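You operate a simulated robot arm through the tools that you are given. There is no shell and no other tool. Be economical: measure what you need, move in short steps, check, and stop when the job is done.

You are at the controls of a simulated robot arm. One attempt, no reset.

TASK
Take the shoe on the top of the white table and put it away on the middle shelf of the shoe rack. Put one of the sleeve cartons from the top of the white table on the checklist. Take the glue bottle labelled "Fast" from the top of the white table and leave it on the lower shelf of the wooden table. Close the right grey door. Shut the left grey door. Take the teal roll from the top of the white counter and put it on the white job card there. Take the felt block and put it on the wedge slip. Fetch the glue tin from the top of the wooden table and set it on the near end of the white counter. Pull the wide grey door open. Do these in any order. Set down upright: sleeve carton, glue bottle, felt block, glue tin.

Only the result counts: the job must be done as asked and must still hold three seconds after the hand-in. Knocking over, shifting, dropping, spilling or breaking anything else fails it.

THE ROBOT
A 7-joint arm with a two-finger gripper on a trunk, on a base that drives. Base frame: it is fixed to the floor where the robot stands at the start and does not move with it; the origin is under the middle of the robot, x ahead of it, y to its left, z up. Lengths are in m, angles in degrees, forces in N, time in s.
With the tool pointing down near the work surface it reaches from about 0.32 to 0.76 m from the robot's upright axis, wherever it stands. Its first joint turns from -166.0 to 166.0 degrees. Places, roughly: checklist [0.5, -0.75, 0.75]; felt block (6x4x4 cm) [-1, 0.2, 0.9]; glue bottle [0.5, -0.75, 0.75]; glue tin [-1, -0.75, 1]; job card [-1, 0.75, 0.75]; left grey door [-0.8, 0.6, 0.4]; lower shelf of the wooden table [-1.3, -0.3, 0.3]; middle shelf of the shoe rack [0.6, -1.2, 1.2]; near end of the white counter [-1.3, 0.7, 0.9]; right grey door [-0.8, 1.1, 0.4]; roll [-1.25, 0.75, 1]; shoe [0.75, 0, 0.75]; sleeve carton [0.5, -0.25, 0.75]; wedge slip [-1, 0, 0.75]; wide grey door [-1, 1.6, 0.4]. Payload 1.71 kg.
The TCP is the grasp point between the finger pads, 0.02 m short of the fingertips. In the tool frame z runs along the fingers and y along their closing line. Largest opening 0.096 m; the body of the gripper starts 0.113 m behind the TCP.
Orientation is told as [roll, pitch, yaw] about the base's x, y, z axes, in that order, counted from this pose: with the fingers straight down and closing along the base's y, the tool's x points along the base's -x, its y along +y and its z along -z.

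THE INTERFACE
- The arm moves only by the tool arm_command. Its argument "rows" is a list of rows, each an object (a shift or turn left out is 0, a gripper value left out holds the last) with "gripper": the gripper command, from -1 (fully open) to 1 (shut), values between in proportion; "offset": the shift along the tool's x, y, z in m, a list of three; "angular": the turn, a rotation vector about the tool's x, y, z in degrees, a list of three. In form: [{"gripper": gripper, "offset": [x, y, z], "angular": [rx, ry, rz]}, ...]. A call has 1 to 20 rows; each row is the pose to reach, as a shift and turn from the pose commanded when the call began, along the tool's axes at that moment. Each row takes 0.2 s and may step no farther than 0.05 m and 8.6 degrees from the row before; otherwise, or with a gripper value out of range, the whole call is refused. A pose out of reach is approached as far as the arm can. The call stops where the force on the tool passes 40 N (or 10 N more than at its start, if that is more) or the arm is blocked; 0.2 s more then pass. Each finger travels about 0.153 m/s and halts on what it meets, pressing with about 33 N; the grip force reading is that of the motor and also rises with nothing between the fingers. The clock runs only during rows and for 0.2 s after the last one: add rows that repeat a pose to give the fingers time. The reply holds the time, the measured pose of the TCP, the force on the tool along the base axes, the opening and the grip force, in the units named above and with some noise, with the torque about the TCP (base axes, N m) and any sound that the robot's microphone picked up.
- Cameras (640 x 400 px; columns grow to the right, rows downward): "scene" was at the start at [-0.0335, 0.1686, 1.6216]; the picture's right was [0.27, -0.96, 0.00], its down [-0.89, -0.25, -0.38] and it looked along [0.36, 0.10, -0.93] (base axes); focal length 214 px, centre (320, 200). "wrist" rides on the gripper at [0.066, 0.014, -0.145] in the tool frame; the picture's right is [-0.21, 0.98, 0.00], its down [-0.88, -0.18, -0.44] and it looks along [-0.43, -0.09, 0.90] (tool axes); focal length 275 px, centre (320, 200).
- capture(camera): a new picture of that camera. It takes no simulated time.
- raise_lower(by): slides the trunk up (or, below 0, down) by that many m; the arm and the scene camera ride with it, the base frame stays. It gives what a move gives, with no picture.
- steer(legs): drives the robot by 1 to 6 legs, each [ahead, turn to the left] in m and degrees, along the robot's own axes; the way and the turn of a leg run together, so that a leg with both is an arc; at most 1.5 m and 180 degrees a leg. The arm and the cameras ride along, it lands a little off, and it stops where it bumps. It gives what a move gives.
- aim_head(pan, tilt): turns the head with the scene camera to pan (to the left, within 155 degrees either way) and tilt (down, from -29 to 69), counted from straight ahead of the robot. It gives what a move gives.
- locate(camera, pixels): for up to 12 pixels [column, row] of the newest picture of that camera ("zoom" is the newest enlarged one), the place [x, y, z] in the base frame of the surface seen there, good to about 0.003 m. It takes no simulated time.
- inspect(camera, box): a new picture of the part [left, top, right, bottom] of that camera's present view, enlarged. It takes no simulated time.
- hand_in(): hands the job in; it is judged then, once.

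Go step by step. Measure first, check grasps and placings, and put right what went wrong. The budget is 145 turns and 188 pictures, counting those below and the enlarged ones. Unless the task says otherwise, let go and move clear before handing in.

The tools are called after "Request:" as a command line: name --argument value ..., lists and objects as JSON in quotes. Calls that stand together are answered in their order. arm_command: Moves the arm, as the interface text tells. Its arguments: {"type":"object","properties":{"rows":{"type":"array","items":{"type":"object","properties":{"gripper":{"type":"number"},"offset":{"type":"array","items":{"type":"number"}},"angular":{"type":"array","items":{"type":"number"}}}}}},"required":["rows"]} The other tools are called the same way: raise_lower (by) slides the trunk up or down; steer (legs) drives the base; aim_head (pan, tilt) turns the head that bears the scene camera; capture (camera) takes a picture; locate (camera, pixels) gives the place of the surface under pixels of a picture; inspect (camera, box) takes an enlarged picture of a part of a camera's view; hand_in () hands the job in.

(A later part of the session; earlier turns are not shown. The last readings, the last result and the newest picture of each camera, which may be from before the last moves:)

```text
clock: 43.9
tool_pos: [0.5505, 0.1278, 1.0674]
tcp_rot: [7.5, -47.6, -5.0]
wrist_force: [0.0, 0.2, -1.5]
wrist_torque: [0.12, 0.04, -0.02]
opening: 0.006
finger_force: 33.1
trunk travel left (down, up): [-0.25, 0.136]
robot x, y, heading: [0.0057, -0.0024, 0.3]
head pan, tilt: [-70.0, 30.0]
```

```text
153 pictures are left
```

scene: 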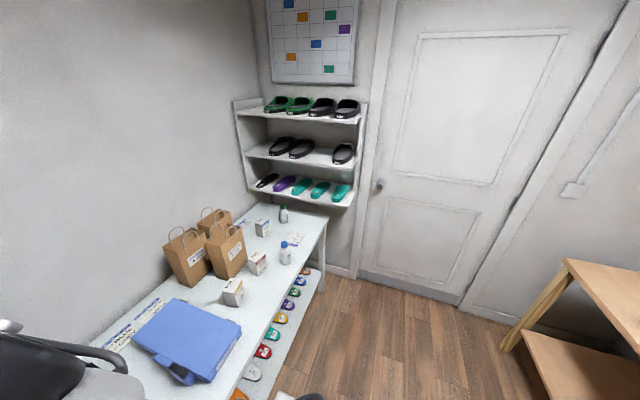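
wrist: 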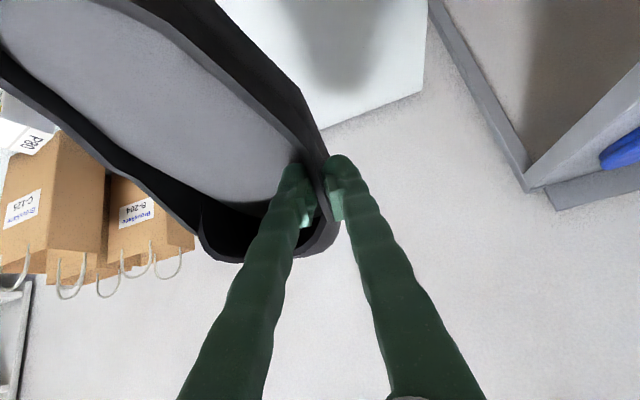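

Freed (elbow is clear now). Plan: raise the trunk, swing the shoe to the robot's front-right, then turn left and reverse along the table so that the arm stays on its clear side.

Request:
raise_lower --by 0.13

Request:
arm_command --rows '[{"offset": [-0.0101, -0.0434, 0.0054], "angular": [2.27, -0.27, 2.05]}, {"offset": [-0.018, -0.087, 0.0084], "angular": [4.54, -0.54, 4.1]}, {"offset": [-0.0235, -0.1313, 0.0087], "angular": [6.81, -0.81, 6.15]}, {"offset": [-0.0268, -0.176, 0.0064], "angular": [9.08, -1.08, 8.2]}, {"offset": [-0.0277, -0.2208, 0.0016], "angular": [11.35, -1.35, 10.25]}, {"offset": [-0.0263, -0.2656, -0.0059], "angular": [13.6, -1.6, 12.3]}, {"offset": [-0.0224, -0.3096, -0.016], "angular": [15.9, -1.9, 14.35]}, {"offset": [-0.0161, -0.3536, -0.0288], "angular": [18.2, -2.2, 16.4]}, {"offset": [-0.0076, -0.3957, -0.0437], "angular": [20.4, -2.4, 18.45]}, {"offset": [0.0035, -0.4374, -0.0615], "angular": [22.7, -2.7, 20.5]}, {"offset": [0.017, -0.4775, -0.0816], "angular": [25, -3, 22.55]}, {"offset": [0.0323, -0.5151, -0.1036], "angular": [27.2, -3.2, 24.6]}, {"offset": [0.0503, -0.5515, -0.1281], "angular": [29.5, -3.5, 26.7]}]'

Request:
capture --camera "scene"

Request:
capture --camera "wrist"

```text
clock: 45.5
tool_pos: [0.5519, 0.1271, 1.1989]
tcp_rot: [7.4, -47.6, -5.4]
wrist_force: [-0.4, 0.2, -1.8]
wrist_torque: [0.11, 0.05, -0.01]
opening: 0.0061
finger_force: 32.9
trunk travel left (down, up): [-0.38, 0.006]
robot x, y, heading: [-0.0031, 0.0026, -0.1]
head pan, tilt: [-70.0, 30.0]
```

```text
clock: 48.3
tool_pos: [0.423, -0.4279, 1.1997]
tcp_rot: [7.6, -47.7, -45.4]
wrist_force: [0.3, 0.2, -2.7]
wrist_torque: [0.16, 0.0, 0.04]
opening: 0.006
finger_force: 33.1
trunk travel left (down, up): [-0.38, 0.006]
robot x, y, heading: [0.0003, 0.0015, 0.2]
head pan, tilt: [-70.0, 30.0]
```

```text
152 pictures are left
```

scene: 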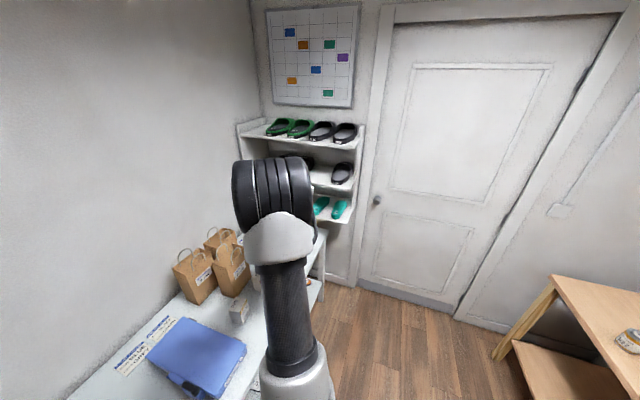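

```text
151 pictures are left
```

wrist: 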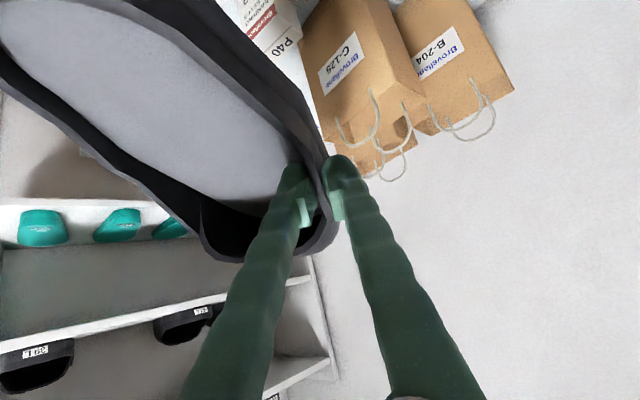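

Shoe is fine and the arm clear. Before sweeping left over the other rack I check its top height.

Request:
aim_head --pan 35 --tilt 45

Request:
capture --camera "scene"

Request:
locate --camera "scene" --pixels '[[380, 190], [250, 190], [300, 230]]'

```text
clock: 50.1
tool_pos: [0.4255, -0.4271, 1.2002]
tcp_rot: [7.6, -47.7, -45.2]
wrist_force: [-0.4, 0.6, -2.1]
wrist_torque: [0.12, 0.0, 0.01]
opening: 0.006
finger_force: 33.1
trunk travel left (down, up): [-0.38, 0.006]
robot x, y, heading: [0.0036, 0.0026, 0.2]
head pan, tilt: [35.0, 45.0]
```

```text
150 pictures are left
```

scene: 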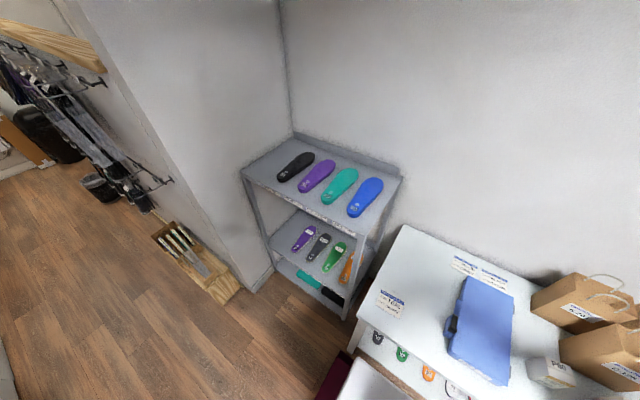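

```text
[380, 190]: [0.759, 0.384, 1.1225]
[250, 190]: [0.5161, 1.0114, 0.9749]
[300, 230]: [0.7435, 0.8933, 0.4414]
```

Rack top is z≈1.12 at x>0.5; backing off 0.15 m first keeps clear. Drive: back, turn left 90, reverse.

Request:
steer --legs '[[-0.15, 0], [0, 90], [-0.7, 0]]'

Request:
aim_head --pan -110 --tilt 35

Request:
capture --camera "scene"

```text
clock: 59.8
tool_pos: [0.2782, -0.2797, 1.2029]
tcp_rot: [7.6, -47.8, 45.1]
wrist_force: [-0.1, -0.5, -2.2]
wrist_torque: [0.02, 0.16, 0.0]
opening: 0.0059
finger_force: 33.2
trunk travel left (down, up): [-0.38, 0.006]
robot x, y, heading: [-0.1473, -0.7076, 90.0]
head pan, tilt: [35.0, 45.0]
```

```text
clock: 62.1
tool_pos: [0.2761, -0.2974, 1.2068]
tcp_rot: [8.4, -48.3, 44.4]
wrist_force: [0.2, 0.0, -1.4]
wrist_torque: [0.0, 0.1, 0.0]
opening: 0.006
finger_force: 33.0
trunk travel left (down, up): [-0.38, 0.006]
robot x, y, heading: [-0.1491, -0.706, 89.8]
head pan, tilt: [-110.0, 35.0]
```

```text
149 pictures are left
```

scene: 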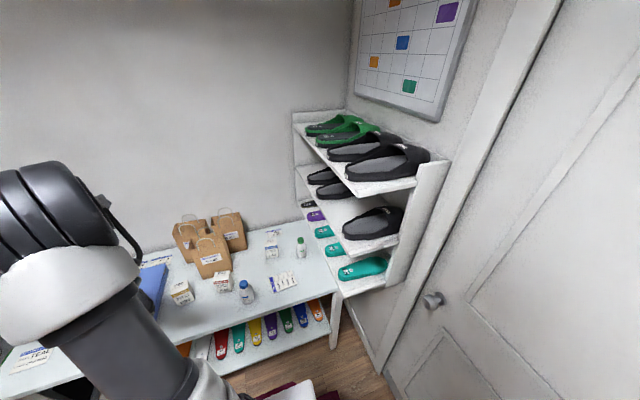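

At the rack now. Measuring middle shelf edges, shoes on it and upper shelf.

Request:
inspect --camera "scene" --box '[280, 90, 460, 310]'

Request:
locate --camera "scene" --pixels '[[325, 182], [350, 210], [339, 228], [345, 240], [355, 205], [345, 215], [320, 195], [350, 188], [365, 240], [400, 240], [385, 190], [340, 280]]'

```text
1.82 times, centred on (370, 200) of scene
```

zoom: 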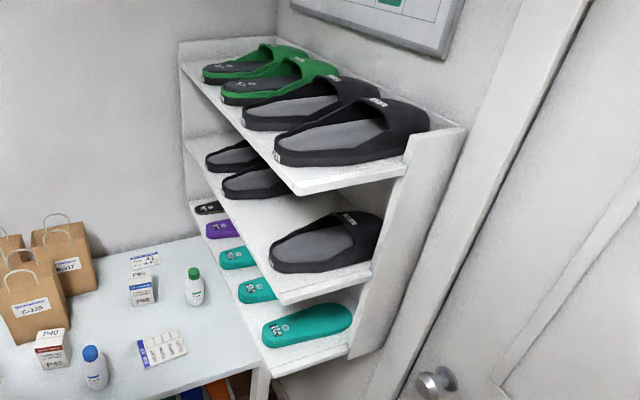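

```text
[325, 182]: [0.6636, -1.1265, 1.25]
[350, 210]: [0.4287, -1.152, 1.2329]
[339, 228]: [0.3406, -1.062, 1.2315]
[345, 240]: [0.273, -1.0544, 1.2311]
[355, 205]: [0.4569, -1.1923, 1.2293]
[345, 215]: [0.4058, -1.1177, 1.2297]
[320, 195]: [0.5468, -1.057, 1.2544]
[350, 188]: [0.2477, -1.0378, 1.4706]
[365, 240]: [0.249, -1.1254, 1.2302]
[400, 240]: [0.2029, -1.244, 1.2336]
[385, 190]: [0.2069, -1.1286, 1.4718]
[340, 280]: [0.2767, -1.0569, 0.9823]
```

Middle shelf: z=1.23, front edge y≈-1.035, upper shelf underside ≈1.45; free gap x≈0.36–0.52. I'll swing the shoe over the table to the rack, toe turning toward -y.

Request:
arm_command --rows '[{"offset": [-0.0041, -0.0299, -0.0092], "angular": [5.55, -0.69, 4.95]}, {"offset": [-0.0073, -0.0596, -0.0195], "angular": [11.1, -1.39, 9.9]}, {"offset": [-0.0094, -0.0892, -0.0309], "angular": [16.65, -2.08, 14.85]}, {"offset": [-0.0104, -0.1182, -0.0436], "angular": [22.2, -2.78, 19.8]}, {"offset": [-0.0105, -0.1464, -0.0571], "angular": [27.75, -3.47, 24.75]}, {"offset": [-0.0094, -0.1743, -0.0718], "angular": [33.3, -4.16, 29.7]}, {"offset": [-0.0074, -0.2016, -0.0877], "angular": [38.85, -4.86, 34.65]}, {"offset": [-0.0042, -0.2282, -0.1046], "angular": [44.4, -5.55, 39.6]}, {"offset": [-0.0001, -0.254, -0.1226], "angular": [49.95, -6.25, 44.55]}, {"offset": [0.005, -0.279, -0.1413], "angular": [55.5, -6.94, 49.5]}, {"offset": [0.0111, -0.3032, -0.1613], "angular": [61.05, -7.63, 54.45]}, {"offset": [0.018, -0.3261, -0.1819], "angular": [66.6, -8.33, 59.4]}, {"offset": [0.0259, -0.3483, -0.2034], "angular": [72.15, -9.02, 64.35]}, {"offset": [0.0346, -0.3691, -0.2258], "angular": [77.7, -9.72, 69.3]}, {"offset": [0.0442, -0.3888, -0.249], "angular": [83.25, -10.41, 74.25]}, {"offset": [0.0545, -0.4073, -0.2727], "angular": [88.8, -11.1, 79.2]}, {"offset": [0.0657, -0.4245, -0.2974], "angular": [94.35, -11.8, 84.15]}, {"offset": [0.0774, -0.4404, -0.3224], "angular": [99.9, -12.5, 89.1]}]'

Request:
capture --camera "scene"

Request:
capture --camera "wrist"

```text
clock: 65.9
tool_pos: [0.4439, -0.8108, 1.3174]
tcp_rot: [8.0, -47.5, -89.8]
wrist_force: [0.3, 0.0, -2.0]
wrist_torque: [0.13, -0.07, -0.01]
opening: 0.0059
finger_force: 33.3
trunk travel left (down, up): [-0.38, 0.006]
robot x, y, heading: [-0.1496, -0.7038, 89.7]
head pan, tilt: [-110.0, 35.0]
```

```text
147 pictures are left
```

scene: 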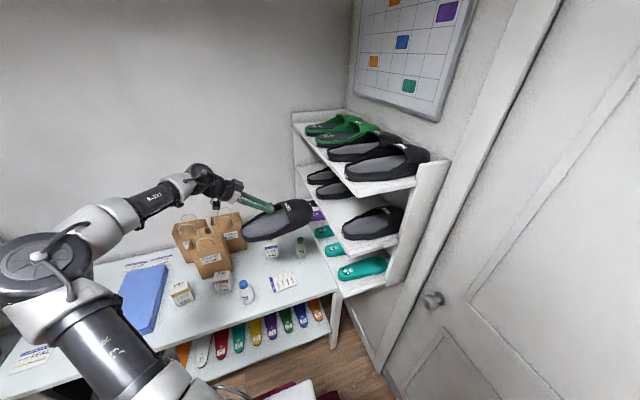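

```text
146 pictures are left
```

wrist: 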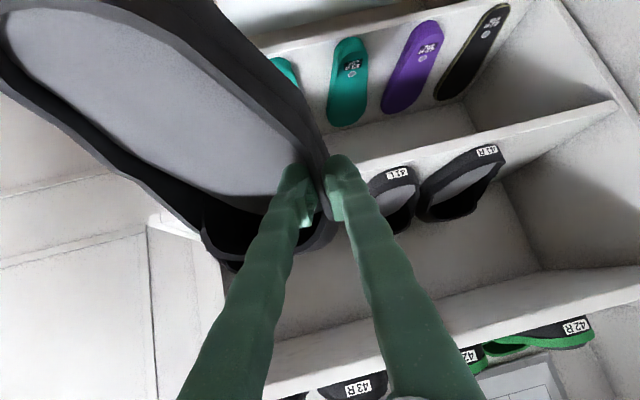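

Shoe is in front of the rack. Correct the 8° roll and 3.5° pitch back to the grasp attitude, then check shoe's level.

Request:
arm_command --rows '[{"offset": [0, 0, 0], "angular": [4, 1.7, 0]}, {"offset": [0, 0, 0], "angular": [8, 3.5, 0]}, {"offset": [0, 0, 0], "angular": [8, 3.5, 0]}]'

Request:
inspect --camera "scene" --box '[220, 140, 380, 280]'

```text
clock: 66.7
tool_pos: [0.4433, -0.812, 1.3178]
tcp_rot: [-0.2, -44.0, -89.4]
wrist_force: [-0.9, 0.7, -2.4]
wrist_torque: [0.06, -0.1, 0.04]
opening: 0.0059
finger_force: 32.2
trunk travel left (down, up): [-0.38, 0.006]
robot x, y, heading: [-0.1483, -0.7088, 90.0]
head pan, tilt: [-110.0, 35.0]
```

```text
2.86 times, centred on (300, 210) of scene
```

zoom: 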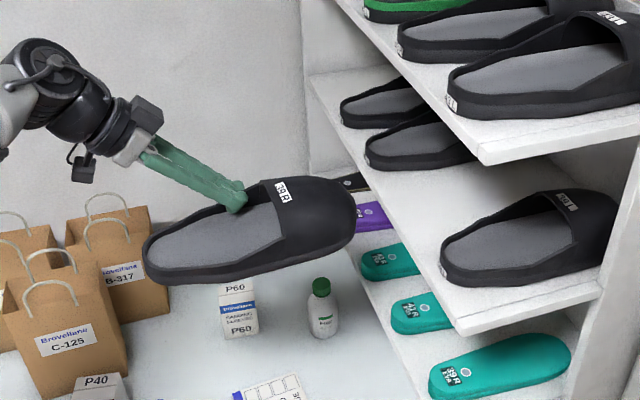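

Request:
locate --camera "zoom" --pixels '[[160, 270], [220, 275], [280, 270], [350, 230], [180, 245], [255, 215], [220, 225], [160, 280], [240, 205], [320, 255], [270, 235], [180, 278]]'

```text
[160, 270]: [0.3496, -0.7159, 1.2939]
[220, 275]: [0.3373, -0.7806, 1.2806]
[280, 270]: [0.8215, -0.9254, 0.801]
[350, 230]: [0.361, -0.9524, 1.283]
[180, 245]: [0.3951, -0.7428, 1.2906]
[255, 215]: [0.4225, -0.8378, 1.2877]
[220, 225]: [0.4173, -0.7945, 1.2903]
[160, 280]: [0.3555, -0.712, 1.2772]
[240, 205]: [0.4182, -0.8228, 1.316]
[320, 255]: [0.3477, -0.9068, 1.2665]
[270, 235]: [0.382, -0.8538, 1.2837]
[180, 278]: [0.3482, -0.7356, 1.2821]
```

The shoe droops only ~3–4°. I level it and move into the gap beside 39 L, staying 3 cm above the shelf.

Request:
arm_command --rows '[{"offset": [-0.01, 0.018, 0.01], "angular": [2, -1.2, 0]}, {"offset": [-0.02, 0.034, 0.02], "angular": [4, -2.5, 0]}, {"offset": [-0.05, 0.034, 0.054], "angular": [4, -2.5, 0]}, {"offset": [-0.08, 0.034, 0.087], "angular": [4, -2.5, 0]}, {"offset": [-0.11, 0.034, 0.12], "angular": [4, -2.5, 0]}, {"offset": [-0.14, 0.034, 0.153], "angular": [4, -2.5, 0]}, {"offset": [-0.17, 0.034, 0.186], "angular": [4, -2.5, 0]}, {"offset": [-0.2035, 0.034, 0.2217], "angular": [4, -2.5, 0]}, {"offset": [-0.2035, 0.034, 0.2217], "angular": [4, -2.5, 0]}]'

Request:
inspect --camera "scene" --box '[220, 100, 440, 280]'

```text
clock: 68.7
tool_pos: [0.4758, -1.1291, 1.2953]
tcp_rot: [-4.4, -45.8, -89.3]
wrist_force: [-1.5, -0.3, -1.1]
wrist_torque: [0.06, -0.18, 0.02]
opening: 0.006
finger_force: 32.5
trunk travel left (down, up): [-0.38, 0.006]
robot x, y, heading: [-0.1457, -0.7053, 90.1]
head pan, tilt: [-110.0, 35.0]
```

```text
2.22 times, centred on (330, 190) of scene
```

zoom: 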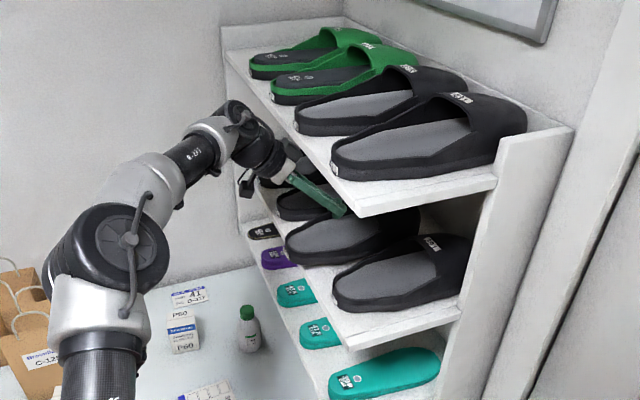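

In the gap with clearance. Lower in 5 mm steps until contact.

Request:
arm_command --rows '[{"offset": [0.0035, 0, 0.0035]}, {"offset": [0.007, 0, 0.007]}, {"offset": [0.0105, 0, 0.0105]}, {"offset": [0.0105, 0, 0.0105]}]'

Request:
inspect --camera "scene" --box '[280, 160, 420, 280]'

```text
clock: 69.7
tool_pos: [0.4789, -1.1177, 1.2838]
tcp_rot: [-4.3, -46.2, -89.3]
wrist_force: [-0.3, 1.4, -1.7]
wrist_torque: [0.25, -0.03, -0.04]
opening: 0.0057
finger_force: 32.8
trunk travel left (down, up): [-0.38, 0.006]
robot x, y, heading: [-0.1471, -0.7085, 90.1]
head pan, tilt: [-110.0, 35.0]
```

```text
3.33 times, centred on (350, 220) of scene
```

zoom: 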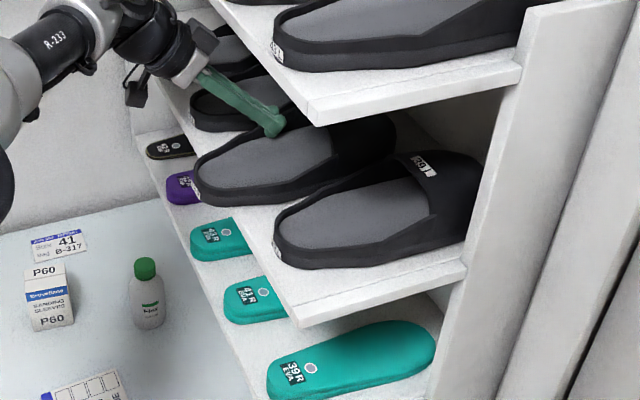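

Near contact (torque shifted). Lower a bit more, then release by opening ~3 cm.

Request:
arm_command --rows '[{"offset": [0.003, 0, 0.003]}, {"offset": [0.006, 0, 0.006]}, {"offset": [0.006, 0, 0.006]}]'

Request:
locate --camera "zoom" --pixels '[[240, 170], [280, 160], [300, 145], [210, 175], [270, 212], [330, 215], [205, 195]]'

```text
clock: 70.5
tool_pos: [0.4753, -1.1161, 1.2775]
tcp_rot: [-4.0, -46.5, -89.5]
wrist_force: [-1.3, -3.8, 16.2]
wrist_torque: [0.06, -0.02, 0.03]
opening: 0.0059
finger_force: 32.6
trunk travel left (down, up): [-0.38, 0.006]
robot x, y, heading: [-0.1458, -0.7061, 90.0]
head pan, tilt: [-110.0, 35.0]
```

```text
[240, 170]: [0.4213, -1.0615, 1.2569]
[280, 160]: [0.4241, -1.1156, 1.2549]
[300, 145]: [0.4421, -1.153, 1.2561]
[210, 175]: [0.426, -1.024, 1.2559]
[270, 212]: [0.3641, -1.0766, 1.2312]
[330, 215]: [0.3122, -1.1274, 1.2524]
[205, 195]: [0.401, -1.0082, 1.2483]
```

Contact with 16 N and insole level at 1.256. Releasing and retracting along the finger axis.

Request:
arm_command --rows '[{"gripper": 0.4, "offset": [0, 0, 0]}, {"gripper": 0.35, "offset": [0, 0, 0]}, {"offset": [0, 0, 0]}, {"offset": [0, 0, -0.03]}, {"offset": [0, 0, -0.07]}, {"offset": [0, 0, -0.11]}, {"offset": [0, 0, -0.15]}, {"offset": [0, 0, -0.19]}]'

Request:
inspect --camera "scene" --box '[220, 100, 440, 280]'

Request:
capture --camera "wrist"

```text
clock: 72.3
tool_pos: [0.4934, -0.9751, 1.4067]
tcp_rot: [-4.2, -46.5, -89.3]
wrist_force: [1.0, 0.3, -0.5]
wrist_torque: [0.01, -0.04, 0.0]
opening: 0.0312
finger_force: 0.1
trunk travel left (down, up): [-0.38, 0.006]
robot x, y, heading: [-0.145, -0.7076, 90.2]
head pan, tilt: [-110.0, 35.0]
```

```text
2.22 times, centred on (330, 190) of scene
```

zoom: 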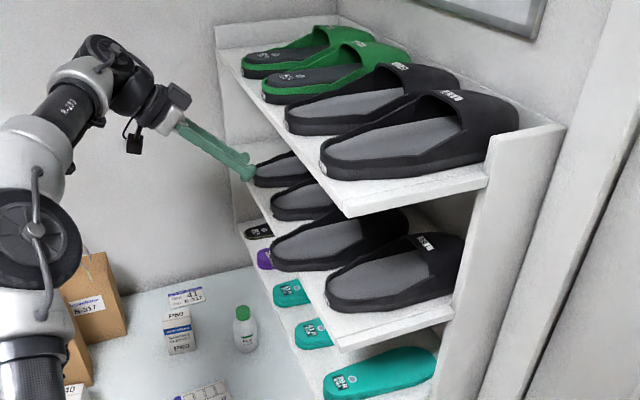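

```text
141 pictures are left
```

wrist: 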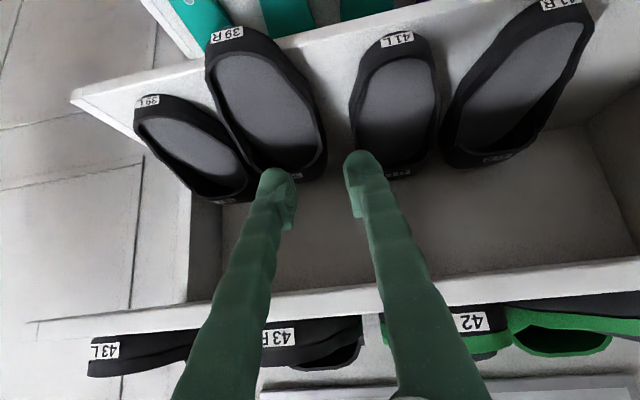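

Shoe stands in the gap, heel slightly over the front edge. I'll measure the heel and push it in ~5 cm with closed fingers.

Request:
locate --camera "wrist" --pixels '[[227, 34], [212, 45], [245, 40], [207, 60], [295, 80], [297, 155], [265, 165], [155, 101], [402, 40], [325, 150], [353, 90], [245, 130]]'

```text
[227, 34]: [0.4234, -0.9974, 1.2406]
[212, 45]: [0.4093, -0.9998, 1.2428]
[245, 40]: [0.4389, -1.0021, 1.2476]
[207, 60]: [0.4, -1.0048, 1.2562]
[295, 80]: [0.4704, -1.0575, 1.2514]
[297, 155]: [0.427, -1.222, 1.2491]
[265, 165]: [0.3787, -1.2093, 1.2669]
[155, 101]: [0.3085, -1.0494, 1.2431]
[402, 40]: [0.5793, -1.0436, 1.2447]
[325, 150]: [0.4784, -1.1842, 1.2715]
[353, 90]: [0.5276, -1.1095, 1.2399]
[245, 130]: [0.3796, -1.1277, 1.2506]
```

Heel at (0.423,-0.997). Close fingers, drop in front of the heel and push 5 cm, then back away.

Request:
arm_command --rows '[{"gripper": 1, "offset": [0.024, -0.023, 0.004]}, {"offset": [0.048, -0.046, 0.007]}, {"offset": [0.0727, -0.0681, 0.0108]}, {"offset": [0.105, -0.066, 0.041]}, {"offset": [0.1365, -0.0637, 0.0712]}, {"offset": [0.1365, -0.0637, 0.0712]}, {"offset": [0.123, -0.063, 0.0857]}, {"offset": [0.109, -0.062, 0.1]}, {"offset": [0.095, -0.0613, 0.1147]}, {"offset": [0.081, -0.0605, 0.129]}, {"offset": [0.0677, -0.0597, 0.1436]}, {"offset": [0.0677, -0.0597, 0.1436]}]'

Request:
inspect --camera "scene" --box '[220, 100, 440, 280]'

```text
clock: 74.9
tool_pos: [0.421, -1.0319, 1.2638]
tcp_rot: [-4.1, -46.4, -89.4]
wrist_force: [0.0, 0.3, 0.8]
wrist_torque: [-0.02, 0.0, -0.04]
opening: 0.0001
finger_force: 29.7
trunk travel left (down, up): [-0.38, 0.006]
robot x, y, heading: [-0.1466, -0.7056, 90.2]
head pan, tilt: [-110.0, 35.0]
```

```text
2.22 times, centred on (330, 190) of scene
```

zoom: 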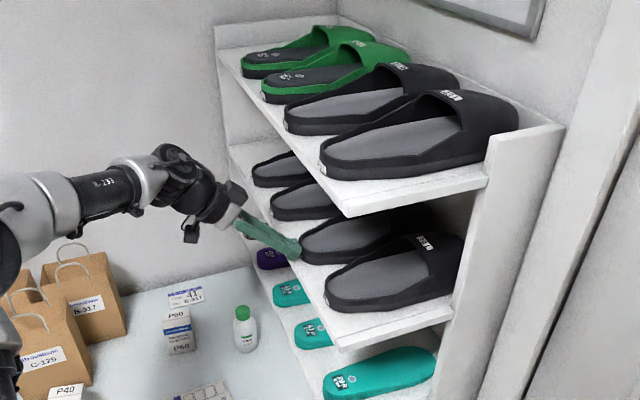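

The shoe is aligned with its neighbours. Backing out, un-tilting the tool and moving over the table toward the P40 carton.

Request:
arm_command --rows '[{"offset": [0.023, -0.0013, -0.024]}, {"offset": [0.046, -0.0027, -0.048]}, {"offset": [0.069, -0.004, -0.0724]}, {"offset": [0.1, -0.008, -0.09], "angular": [-0.7, 7.7, 0]}, {"offset": [0.132, -0.0125, -0.109], "angular": [-1.4, 15.5, 0]}, {"offset": [0.163, -0.017, -0.127], "angular": [-2, 23.2, 0]}, {"offset": [0.194, -0.021, -0.145], "angular": [-2.7, 31, 0]}, {"offset": [0.226, -0.0255, -0.164], "angular": [-3.4, 38.7, 0]}, {"gripper": -1, "offset": [0.257, -0.03, -0.182], "angular": [-4, 46.4, 0]}, {"offset": [0.257, -0.03, -0.182], "angular": [-4, 46.4, 0]}]'

Request:
capture --camera "wrist"

Request:
inspect --camera "scene" --box '[280, 100, 440, 280]'

```text
clock: 77.1
tool_pos: [0.3996, -0.7235, 1.2021]
tcp_rot: [0.7, 0.2, -90.9]
wrist_force: [-0.6, 1.0, 0.4]
wrist_torque: [0.0, 0.04, -0.04]
opening: 0.0959
finger_force: 0.0
trunk travel left (down, up): [-0.38, 0.006]
robot x, y, heading: [-0.146, -0.7098, 89.8]
head pan, tilt: [-110.0, 35.0]
```

```text
139 pictures are left
```

wrist: 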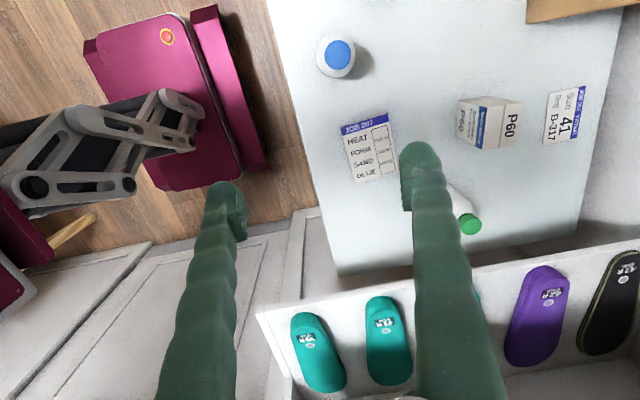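

```text
2.22 times, centred on (360, 190) of scene
```

zoom: 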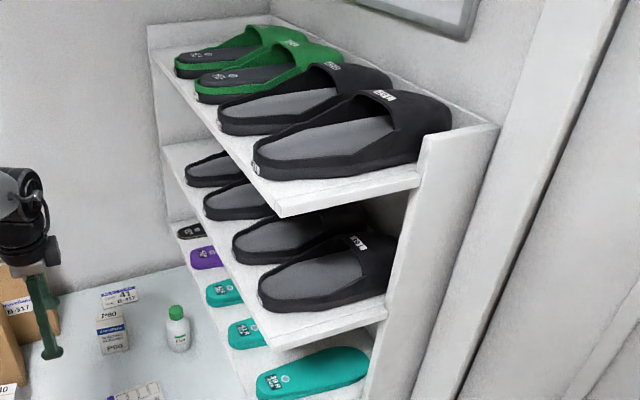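

Shoe is stowed well. Now moving over the P40 carton for a view from above.

Request:
arm_command --rows '[{"offset": [0.037, 0.013, 0.008]}, {"offset": [0.074, 0.026, 0.016]}, {"offset": [0.111, 0.039, 0.024]}, {"offset": [0.148, 0.052, 0.032]}, {"offset": [0.185, 0.065, 0.04]}, {"offset": [0.2235, 0.08, 0.05]}, {"offset": [0.2235, 0.08, 0.05]}]'

Request:
capture --camera "wrist"

```text
clock: 78.7
tool_pos: [0.4847, -0.5069, 1.1565]
tcp_rot: [0.7, 0.3, -91.0]
wrist_force: [0.1, 0.1, -0.2]
wrist_torque: [0.02, -0.01, 0.02]
opening: 0.0963
finger_force: 0.0
trunk travel left (down, up): [-0.38, 0.006]
robot x, y, heading: [-0.1479, -0.7064, 89.9]
head pan, tilt: [-110.0, 35.0]
```

```text
137 pictures are left
```

wrist: 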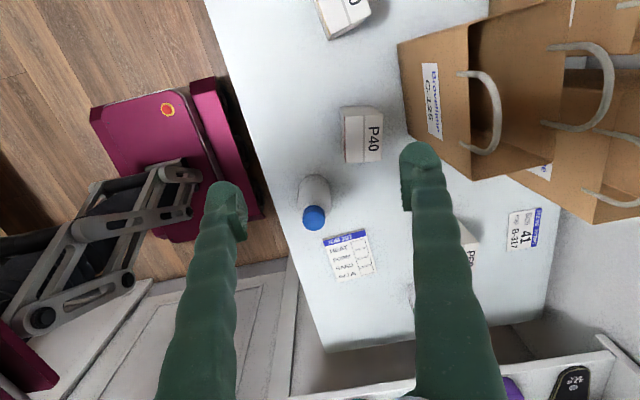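

Request:
locate --camera "wrist" --pixels '[[345, 117], [380, 113], [382, 151], [349, 158], [363, 133], [326, 240], [360, 232], [372, 270], [337, 278], [315, 216], [312, 180], [468, 176]]'

Request:
inspect --camera "wrist" --box '[290, 90, 490, 290]'

```text
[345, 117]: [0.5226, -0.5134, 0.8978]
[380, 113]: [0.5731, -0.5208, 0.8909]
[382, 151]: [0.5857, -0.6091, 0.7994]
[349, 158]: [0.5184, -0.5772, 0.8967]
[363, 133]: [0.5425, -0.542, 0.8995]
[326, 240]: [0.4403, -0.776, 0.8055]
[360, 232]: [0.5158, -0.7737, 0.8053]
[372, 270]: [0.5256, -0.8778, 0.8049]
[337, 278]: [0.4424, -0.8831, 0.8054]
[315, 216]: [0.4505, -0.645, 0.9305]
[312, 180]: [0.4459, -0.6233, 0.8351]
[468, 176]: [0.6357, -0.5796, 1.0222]
```

```text
2.00 times, centred on (390, 190) of wrist
```

zoom: 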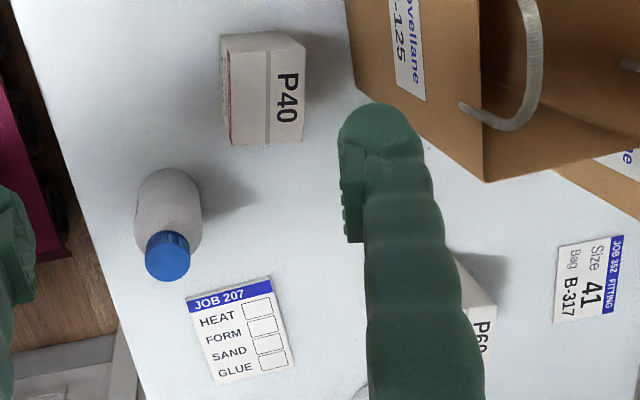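

P40's top spans roughly x 0.52–0.58, y -0.51 to -0.58. Measuring its exact corners and the bag's nearest corner.

Request:
locate --camera "zoom" --pixels '[[232, 56], [300, 50], [298, 136], [237, 142], [268, 54], [268, 138], [235, 100], [300, 95], [378, 95], [485, 178], [440, 130], [360, 80]]'

Request:
locate --camera "wrist" --pixels '[[323, 240], [363, 230], [374, 270], [339, 279], [348, 255]]'

```text
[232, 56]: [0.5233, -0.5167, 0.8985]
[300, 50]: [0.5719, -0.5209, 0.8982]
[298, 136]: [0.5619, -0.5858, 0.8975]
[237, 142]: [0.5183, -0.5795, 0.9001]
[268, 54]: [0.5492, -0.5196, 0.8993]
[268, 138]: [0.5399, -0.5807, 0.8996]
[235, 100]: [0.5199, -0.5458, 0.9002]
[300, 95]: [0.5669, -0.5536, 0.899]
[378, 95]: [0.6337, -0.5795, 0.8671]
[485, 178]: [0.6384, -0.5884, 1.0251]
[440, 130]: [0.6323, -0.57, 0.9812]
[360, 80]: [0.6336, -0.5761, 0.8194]
```

```text
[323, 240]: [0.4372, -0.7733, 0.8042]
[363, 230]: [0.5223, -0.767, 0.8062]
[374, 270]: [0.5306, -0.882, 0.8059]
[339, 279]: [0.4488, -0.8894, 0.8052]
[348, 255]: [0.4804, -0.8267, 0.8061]
```

Carton centre (0.544,-0.549), ~5 cm across x, yaw ≈-7°. Lower the trunk, align above it, and descend.

Request:
raise_lower --by -0.13

Request:
arm_command --rows '[{"offset": [-0.021, 0.03, 0], "angular": [-0.7, 0, 3]}, {"offset": [-0.042, 0.06, 0], "angular": [-0.7, 0, 6]}, {"offset": [-0.042, 0.06, 0], "angular": [-0.7, 0, 6]}]'

Request:
capture --camera "wrist"

```text
clock: 80.3
tool_pos: [0.4844, -0.4965, 1.0244]
tcp_rot: [0.7, 0.0, -90.8]
wrist_force: [0.0, 0.4, 0.6]
wrist_torque: [0.0, 0.01, -0.03]
opening: 0.0963
finger_force: 0.0
trunk travel left (down, up): [-0.25, 0.136]
robot x, y, heading: [-0.1473, -0.7082, 90.0]
head pan, tilt: [-110.0, 35.0]
```

```text
clock: 81.1
tool_pos: [0.5427, -0.5399, 1.0257]
tcp_rot: [1.2, -0.1, -96.8]
wrist_force: [-0.2, 0.0, 0.7]
wrist_torque: [-0.01, -0.01, -0.02]
opening: 0.0962
finger_force: 0.1
trunk travel left (down, up): [-0.25, 0.136]
robot x, y, heading: [-0.1507, -0.7098, 89.9]
head pan, tilt: [-110.0, 35.0]
```

```text
135 pictures are left
```

wrist: 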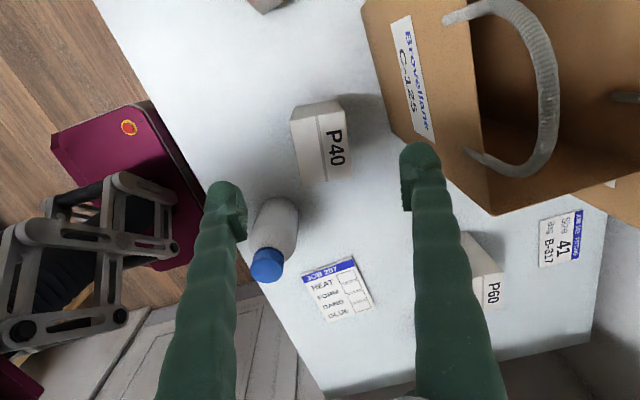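

Carton is centred between the fingers. Descend and close.

Request:
arm_command --rows '[{"offset": [-0.005, 0, 0.04], "angular": [1.2, 0, 0]}, {"offset": [-0.009, 0, 0.08], "angular": [1.2, 0, 0]}, {"offset": [-0.009, 0, 0.12], "angular": [1.2, 0, 0]}, {"offset": [-0.009, 0, 0.16], "angular": [1.2, 0, 0]}, {"offset": [-0.009, 0, 0.16], "angular": [1.2, 0, 0]}, {"gripper": 1, "offset": [-0.009, 0, 0.16], "angular": [1.2, 0, 0]}, {"offset": [-0.009, 0, 0.16], "angular": [1.2, 0, 0]}, {"offset": [-0.009, 0, 0.16], "angular": [1.2, 0, 0]}, {"offset": [-0.009, 0, 0.16], "angular": [1.2, 0, 0]}]'

Request:
arm_command --rows '[{"offset": [0, 0, -0.03]}, {"offset": [0, 0, -0.06]}, {"offset": [0, 0, -0.06]}]'

Request:
capture --camera "wrist"

```text
clock: 83.1
tool_pos: [0.5472, -0.5495, 0.8642]
tcp_rot: [0.2, 0.0, -96.8]
wrist_force: [0.0, -1.0, 1.3]
wrist_torque: [0.07, -0.11, -0.07]
opening: 0.0607
finger_force: 33.2
trunk travel left (down, up): [-0.25, 0.136]
robot x, y, heading: [-0.1442, -0.7086, 90.2]
head pan, tilt: [-110.0, 35.0]
```

```text
clock: 83.9
tool_pos: [0.5451, -0.5485, 0.9248]
tcp_rot: [0.1, -0.1, -96.8]
wrist_force: [0.6, -0.6, -1.7]
wrist_torque: [-0.02, -0.01, 0.0]
opening: 0.0605
finger_force: 33.2
trunk travel left (down, up): [-0.25, 0.136]
robot x, y, heading: [-0.1464, -0.707, 90.0]
head pan, tilt: [-110.0, 35.0]
```

```text
134 pictures are left
```

wrist: 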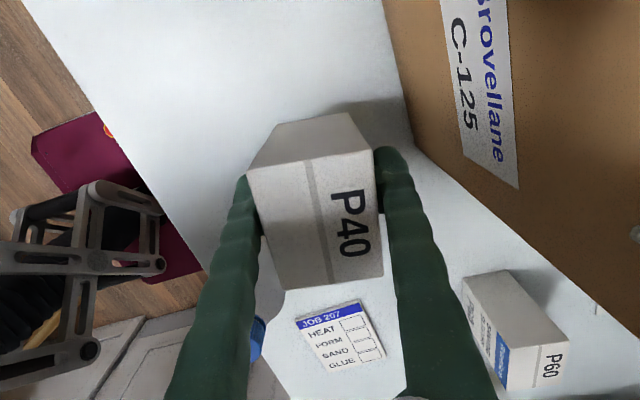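

Carton held. Lift over the bottle (top 0.93) and carry to above the checklist centre (0.481,-0.828).

Request:
arm_command --rows '[{"offset": [0, 0, -0.045]}, {"offset": [0, 0, -0.09]}, {"offset": [-0.045, -0.005, -0.09]}, {"offset": [-0.09, -0.01, -0.09]}, {"offset": [-0.138, -0.015, -0.09]}, {"offset": [-0.186, -0.02, -0.09], "angular": [0, 0, -5]}, {"offset": [-0.235, -0.025, -0.09], "angular": [0, 0, -10]}, {"offset": [-0.284, -0.0305, -0.09], "angular": [0, 0, -10]}, {"offset": [-0.2845, -0.0305, -0.09], "angular": [0, 0, -10]}]'

Request:
capture --camera "wrist"

Request:
aim_head --pan -100 --tilt 45

Request:
capture --camera "scene"

```text
clock: 85.9
tool_pos: [0.4816, -0.8277, 1.0143]
tcp_rot: [0.2, 0.1, -86.8]
wrist_force: [-0.4, -0.4, -1.8]
wrist_torque: [-0.04, -0.03, 0.01]
opening: 0.0605
finger_force: 33.2
trunk travel left (down, up): [-0.25, 0.136]
robot x, y, heading: [-0.1469, -0.7115, 89.8]
head pan, tilt: [-110.0, 35.0]
```

```text
133 pictures are left
```

wrist: 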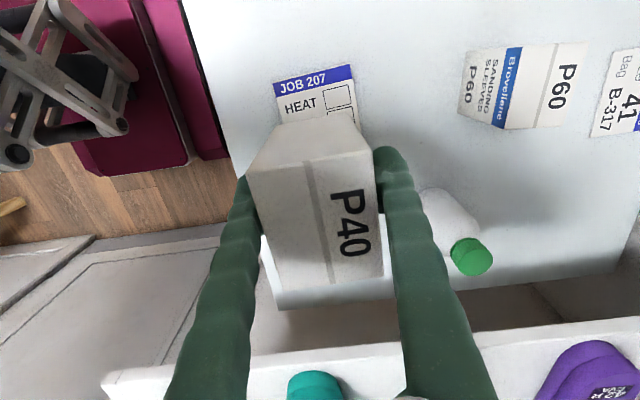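

```text
clock: 86.6
tool_pos: [0.4817, -0.8266, 1.0148]
tcp_rot: [0.2, 0.0, -86.9]
wrist_force: [-0.1, -0.8, -1.6]
wrist_torque: [0.02, -0.01, 0.02]
opening: 0.0605
finger_force: 33.1
trunk travel left (down, up): [-0.25, 0.136]
robot x, y, heading: [-0.1474, -0.7063, 90.0]
head pan, tilt: [-100.0, 45.0]
```

```text
132 pictures are left
```

scene: 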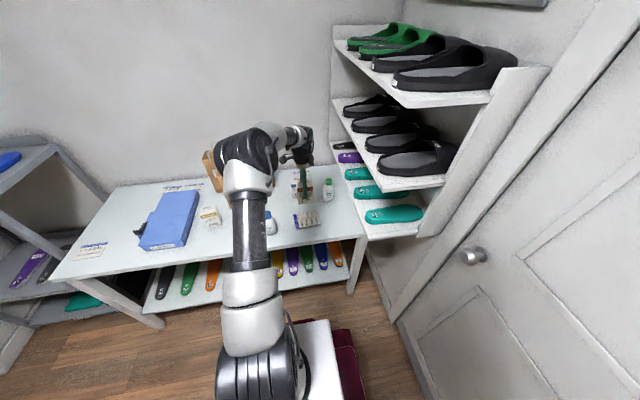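

Verify checklist corners from the scene view before setting down.

Request:
inspect --camera "scene" --box '[250, 150, 350, 250]'

Request:
locate --camera "wrist" --pixels '[[276, 84], [350, 68], [356, 120], [315, 105], [282, 112]]'

Request:
locate --camera "scene" --pixels '[[297, 216], [315, 213], [318, 225], [300, 228], [307, 221]]'

```text
4.00 times, centred on (300, 200) of scene
```

zoom: 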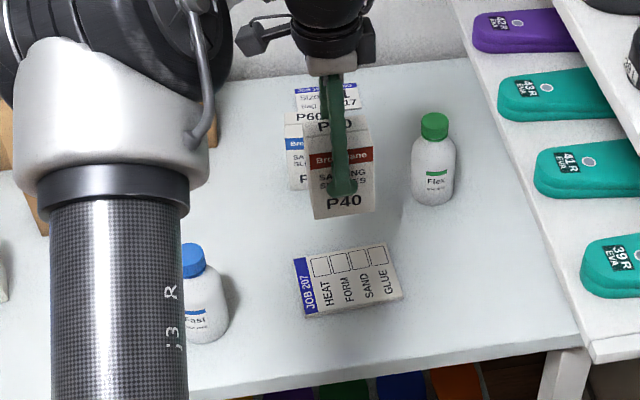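

```text
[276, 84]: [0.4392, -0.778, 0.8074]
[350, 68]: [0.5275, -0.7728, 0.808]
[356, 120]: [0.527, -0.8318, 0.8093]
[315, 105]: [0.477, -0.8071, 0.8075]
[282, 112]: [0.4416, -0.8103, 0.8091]
```

```text
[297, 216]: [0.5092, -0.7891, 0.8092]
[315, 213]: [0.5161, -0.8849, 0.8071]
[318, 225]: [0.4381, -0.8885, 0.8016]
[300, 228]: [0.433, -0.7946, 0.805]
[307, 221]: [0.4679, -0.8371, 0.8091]
```

Confirmed: card centre ≈(0.482,-0.83). Lowering onto it.

Request:
arm_command --rows '[{"offset": [0, 0, 0.04]}, {"offset": [0, 0, 0.08]}, {"offset": [0, 0, 0.12]}, {"offset": [0, 0, 0.132]}, {"offset": [0, 0, 0.139]}, {"offset": [0, 0, 0.144]}, {"offset": [0, 0, 0.144]}]'

Request:
inspect --camera "scene" --box '[250, 150, 350, 250]'

```text
clock: 88.2
tool_pos: [0.4829, -0.8284, 0.8715]
tcp_rot: [0.3, 0.3, -86.8]
wrist_force: [0.1, 4.9, 12.2]
wrist_torque: [-0.21, -0.23, 0.08]
opening: 0.0604
finger_force: 33.4
trunk travel left (down, up): [-0.25, 0.136]
robot x, y, heading: [-0.1479, -0.7091, 90.0]
head pan, tilt: [-100.0, 45.0]
```

```text
4.00 times, centred on (300, 200) of scene
```

zoom: 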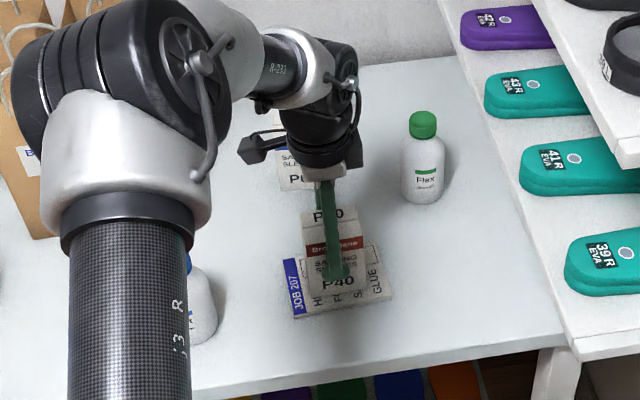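

Carton stands on the card. Release, rise, and go look at the Fast bottle.

Request:
arm_command --rows '[{"gripper": -1, "offset": [0, 0, -0.002]}, {"offset": [0, 0, -0.002]}, {"offset": [0, 0, -0.04]}, {"offset": [0, 0, -0.09]}, {"offset": [0, 0, -0.14]}, {"offset": [0.04, -0.01, -0.16]}, {"offset": [0.08, -0.02, -0.16]}, {"offset": [0.12, -0.03, -0.16]}, {"offset": [0.16, -0.04, -0.16]}, {"offset": [0.19, -0.045, -0.16]}, {"offset": [0.19, -0.045, -0.16]}]'

Request:
capture --camera "wrist"

Request:
inspect --camera "scene" --box '[250, 150, 350, 250]'

```text
clock: 90.6
tool_pos: [0.4269, -0.631, 1.0298]
tcp_rot: [0.1, -0.4, -86.9]
wrist_force: [-0.3, -0.1, -0.6]
wrist_torque: [0.02, 0.0, -0.01]
opening: 0.0961
finger_force: 0.0
trunk travel left (down, up): [-0.25, 0.136]
robot x, y, heading: [-0.1452, -0.708, 90.0]
head pan, tilt: [-100.0, 45.0]
```

```text
129 pictures are left
```

wrist: 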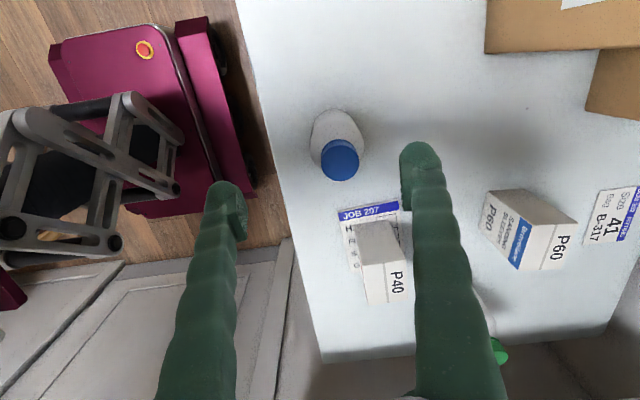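

```text
4.00 times, centred on (300, 200) of scene
```

zoom: 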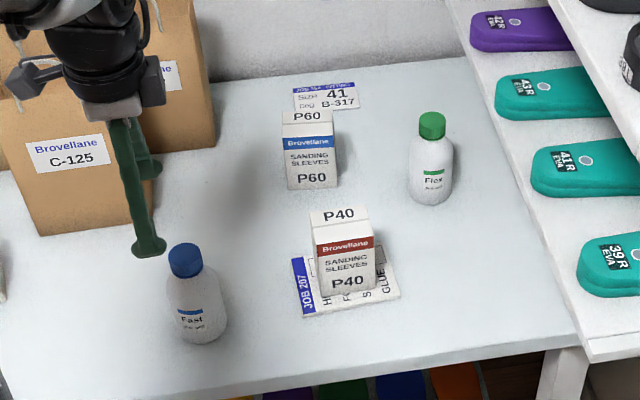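

Carton placed well. Measure the bottle precisely.

Request:
locate --camera "wrist" --pixels '[[341, 160], [325, 160], [357, 158], [340, 145], [312, 140], [365, 135], [335, 112], [318, 122], [360, 120]]'

Request:
locate --camera "zoom" --pixels '[[186, 255], [186, 242], [170, 262], [202, 262], [172, 310], [224, 310], [200, 338], [195, 300]]'

```text
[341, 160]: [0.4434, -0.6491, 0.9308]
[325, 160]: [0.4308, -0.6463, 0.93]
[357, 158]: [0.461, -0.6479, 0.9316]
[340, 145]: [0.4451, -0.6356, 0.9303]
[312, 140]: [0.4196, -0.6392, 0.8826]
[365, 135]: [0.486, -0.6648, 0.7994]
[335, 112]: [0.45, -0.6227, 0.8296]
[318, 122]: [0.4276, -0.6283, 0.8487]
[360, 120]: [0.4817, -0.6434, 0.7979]
```

```text
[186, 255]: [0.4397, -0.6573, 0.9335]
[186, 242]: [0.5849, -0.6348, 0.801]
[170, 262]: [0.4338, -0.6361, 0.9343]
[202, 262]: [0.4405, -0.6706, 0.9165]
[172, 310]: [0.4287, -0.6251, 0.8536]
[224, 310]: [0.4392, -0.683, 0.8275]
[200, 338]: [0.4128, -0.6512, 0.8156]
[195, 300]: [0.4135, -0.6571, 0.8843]
```

Bottle axis at (0.443,-0.652), Ø≈6 cm, top 0.935. I'll yaw to 0, then tilt the tool 45° so the bottle can go under the wooden table later.

Request:
arm_command --rows '[{"offset": [-0.004, 0.003, -0.01], "angular": [0, 0, -8]}, {"offset": [-0.008, 0.006, -0.02], "angular": [0, 0, -16]}, {"offset": [-0.012, 0.009, -0.03], "angular": [0, 0, -24]}, {"offset": [-0.016, 0.012, -0.03], "angular": [0, 0, -32]}, {"offset": [-0.02, 0.015, -0.03], "angular": [0, 0, -40]}, {"offset": [-0.022, 0.015, -0.03], "angular": [0, 0, -48]}, {"offset": [-0.022, 0.015, -0.03], "angular": [0, 0, -56]}, {"offset": [-0.022, 0.015, -0.03], "angular": [0, 0, -64]}, {"offset": [-0.022, 0.015, -0.03], "angular": [0, 0, -72]}, {"offset": [-0.022, 0.015, -0.03], "angular": [0, 0, -80]}, {"offset": [-0.022, 0.015, -0.03], "angular": [0, 0, -87]}, {"offset": [-0.022, 0.015, -0.03], "angular": [0, 0, -87]}]'

Request:
arm_command --rows '[{"offset": [0, 0, 0], "angular": [0, -8, 0]}, {"offset": [0, 0, 0], "angular": [0, -16, 0]}, {"offset": [0, 0, 0], "angular": [0, -24, 0]}, {"offset": [0, 0, 0], "angular": [0, -32, 0]}, {"offset": [0, 0, 0], "angular": [0, -40, 0]}, {"offset": [0, 0, 0], "angular": [0, -45, 0]}, {"offset": [0, 0, 0], "angular": [0, -45, 0]}]'

Request:
capture --camera "wrist"

Request:
capture --camera "scene"

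```text
clock: 93.2
tool_pos: [0.4426, -0.6623, 1.0615]
tcp_rot: [0.0, -0.2, 0.2]
wrist_force: [-0.9, 0.1, 0.2]
wrist_torque: [0.0, -0.01, -0.03]
opening: 0.096
finger_force: 0.1
trunk travel left (down, up): [-0.25, 0.136]
robot x, y, heading: [-0.1499, -0.707, 89.9]
head pan, tilt: [-100.0, 45.0]
```

```text
clock: 94.8
tool_pos: [0.4432, -0.6607, 1.0614]
tcp_rot: [-0.1, -45.1, 0.2]
wrist_force: [-0.3, -0.3, 0.9]
wrist_torque: [-0.02, -0.01, -0.01]
opening: 0.0961
finger_force: 0.1
trunk travel left (down, up): [-0.25, 0.136]
robot x, y, heading: [-0.1469, -0.7114, 90.0]
head pan, tilt: [-100.0, 45.0]
```

```text
127 pictures are left
```

wrist: 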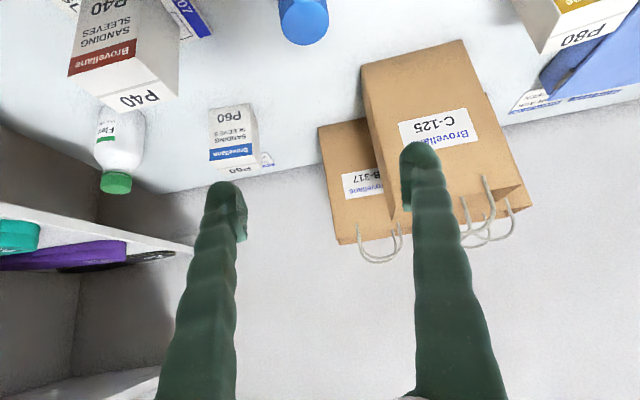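

```text
126 pictures are left
```

scene: 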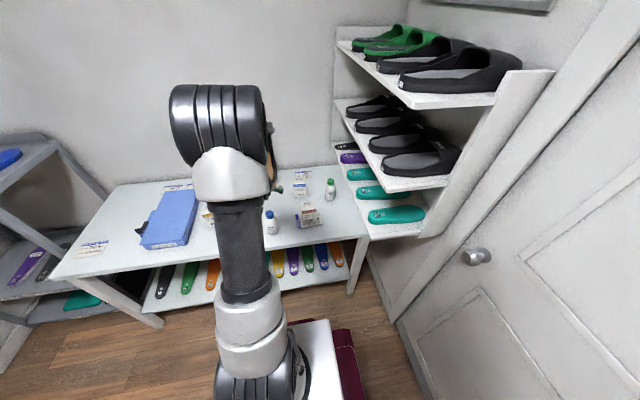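

Fingers are set to straddle the bottle. Descend vertically with the tilt, then close.

Request:
arm_command --rows '[{"offset": [0.03, 0.005, 0.03]}, {"offset": [0.06, 0.009, 0.06]}, {"offset": [0.09, 0.009, 0.09]}, {"offset": [0.12, 0.009, 0.12]}, {"offset": [0.148, 0.009, 0.1475]}, {"offset": [0.148, 0.009, 0.1475]}]'

Request:
capture --camera "wrist"

```text
clock: 96.2
tool_pos: [0.4442, -0.6513, 0.8528]
tcp_rot: [-0.1, -45.2, 0.2]
wrist_force: [-0.1, 0.1, -0.6]
wrist_torque: [0.01, 0.01, 0.01]
opening: 0.0961
finger_force: 0.2
trunk travel left (down, up): [-0.25, 0.136]
robot x, y, heading: [-0.1447, -0.7062, 90.1]
head pan, tilt: [-100.0, 45.0]
```

```text
125 pictures are left
```

wrist: 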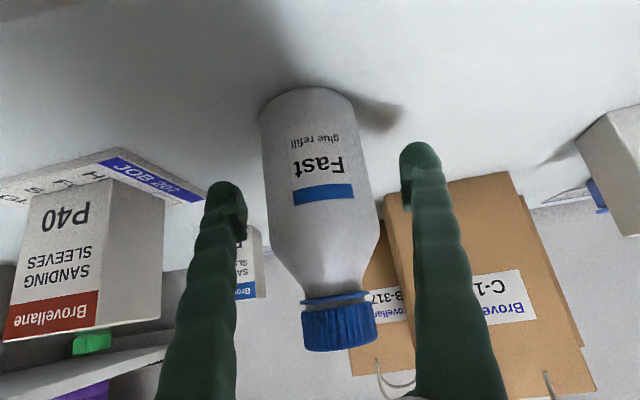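

"Fast" label confirmed, bottle between the fingers. Close and lift.

Request:
arm_command --rows '[{"gripper": 1}, {"gripper": 1}, {"gripper": 1}, {"gripper": 1}]'

Request:
arm_command --rows '[{"offset": [-0.02, 0, -0.02]}, {"offset": [-0.05, 0, -0.05]}, {"offset": [-0.08, 0, -0.08]}, {"offset": [-0.11, 0, -0.11]}, {"offset": [-0.14, 0, -0.14]}, {"offset": [-0.14, 0, -0.14]}]'

Request:
capture --camera "wrist"

```text
clock: 97.2
tool_pos: [0.4431, -0.6532, 0.8515]
tcp_rot: [-0.1, -45.2, 0.2]
wrist_force: [-1.3, -0.2, 0.7]
wrist_torque: [-0.01, 0.01, 0.02]
opening: 0.0629
finger_force: 33.5
trunk travel left (down, up): [-0.25, 0.136]
robot x, y, heading: [-0.149, -0.7072, 90.0]
head pan, tilt: [-100.0, 45.0]
```

```text
clock: 98.6
tool_pos: [0.4417, -0.6509, 1.05]
tcp_rot: [0.0, -45.1, 0.2]
wrist_force: [0.6, 0.7, -3.6]
wrist_torque: [-0.01, 0.02, 0.01]
opening: 0.0629
finger_force: 33.1
trunk travel left (down, up): [-0.25, 0.136]
robot x, y, heading: [-0.1462, -0.7043, 90.1]
head pan, tilt: [-100.0, 45.0]
```

```text
124 pictures are left
```

wrist: 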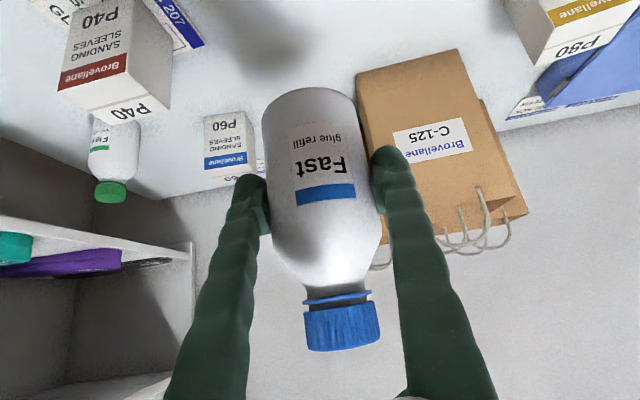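

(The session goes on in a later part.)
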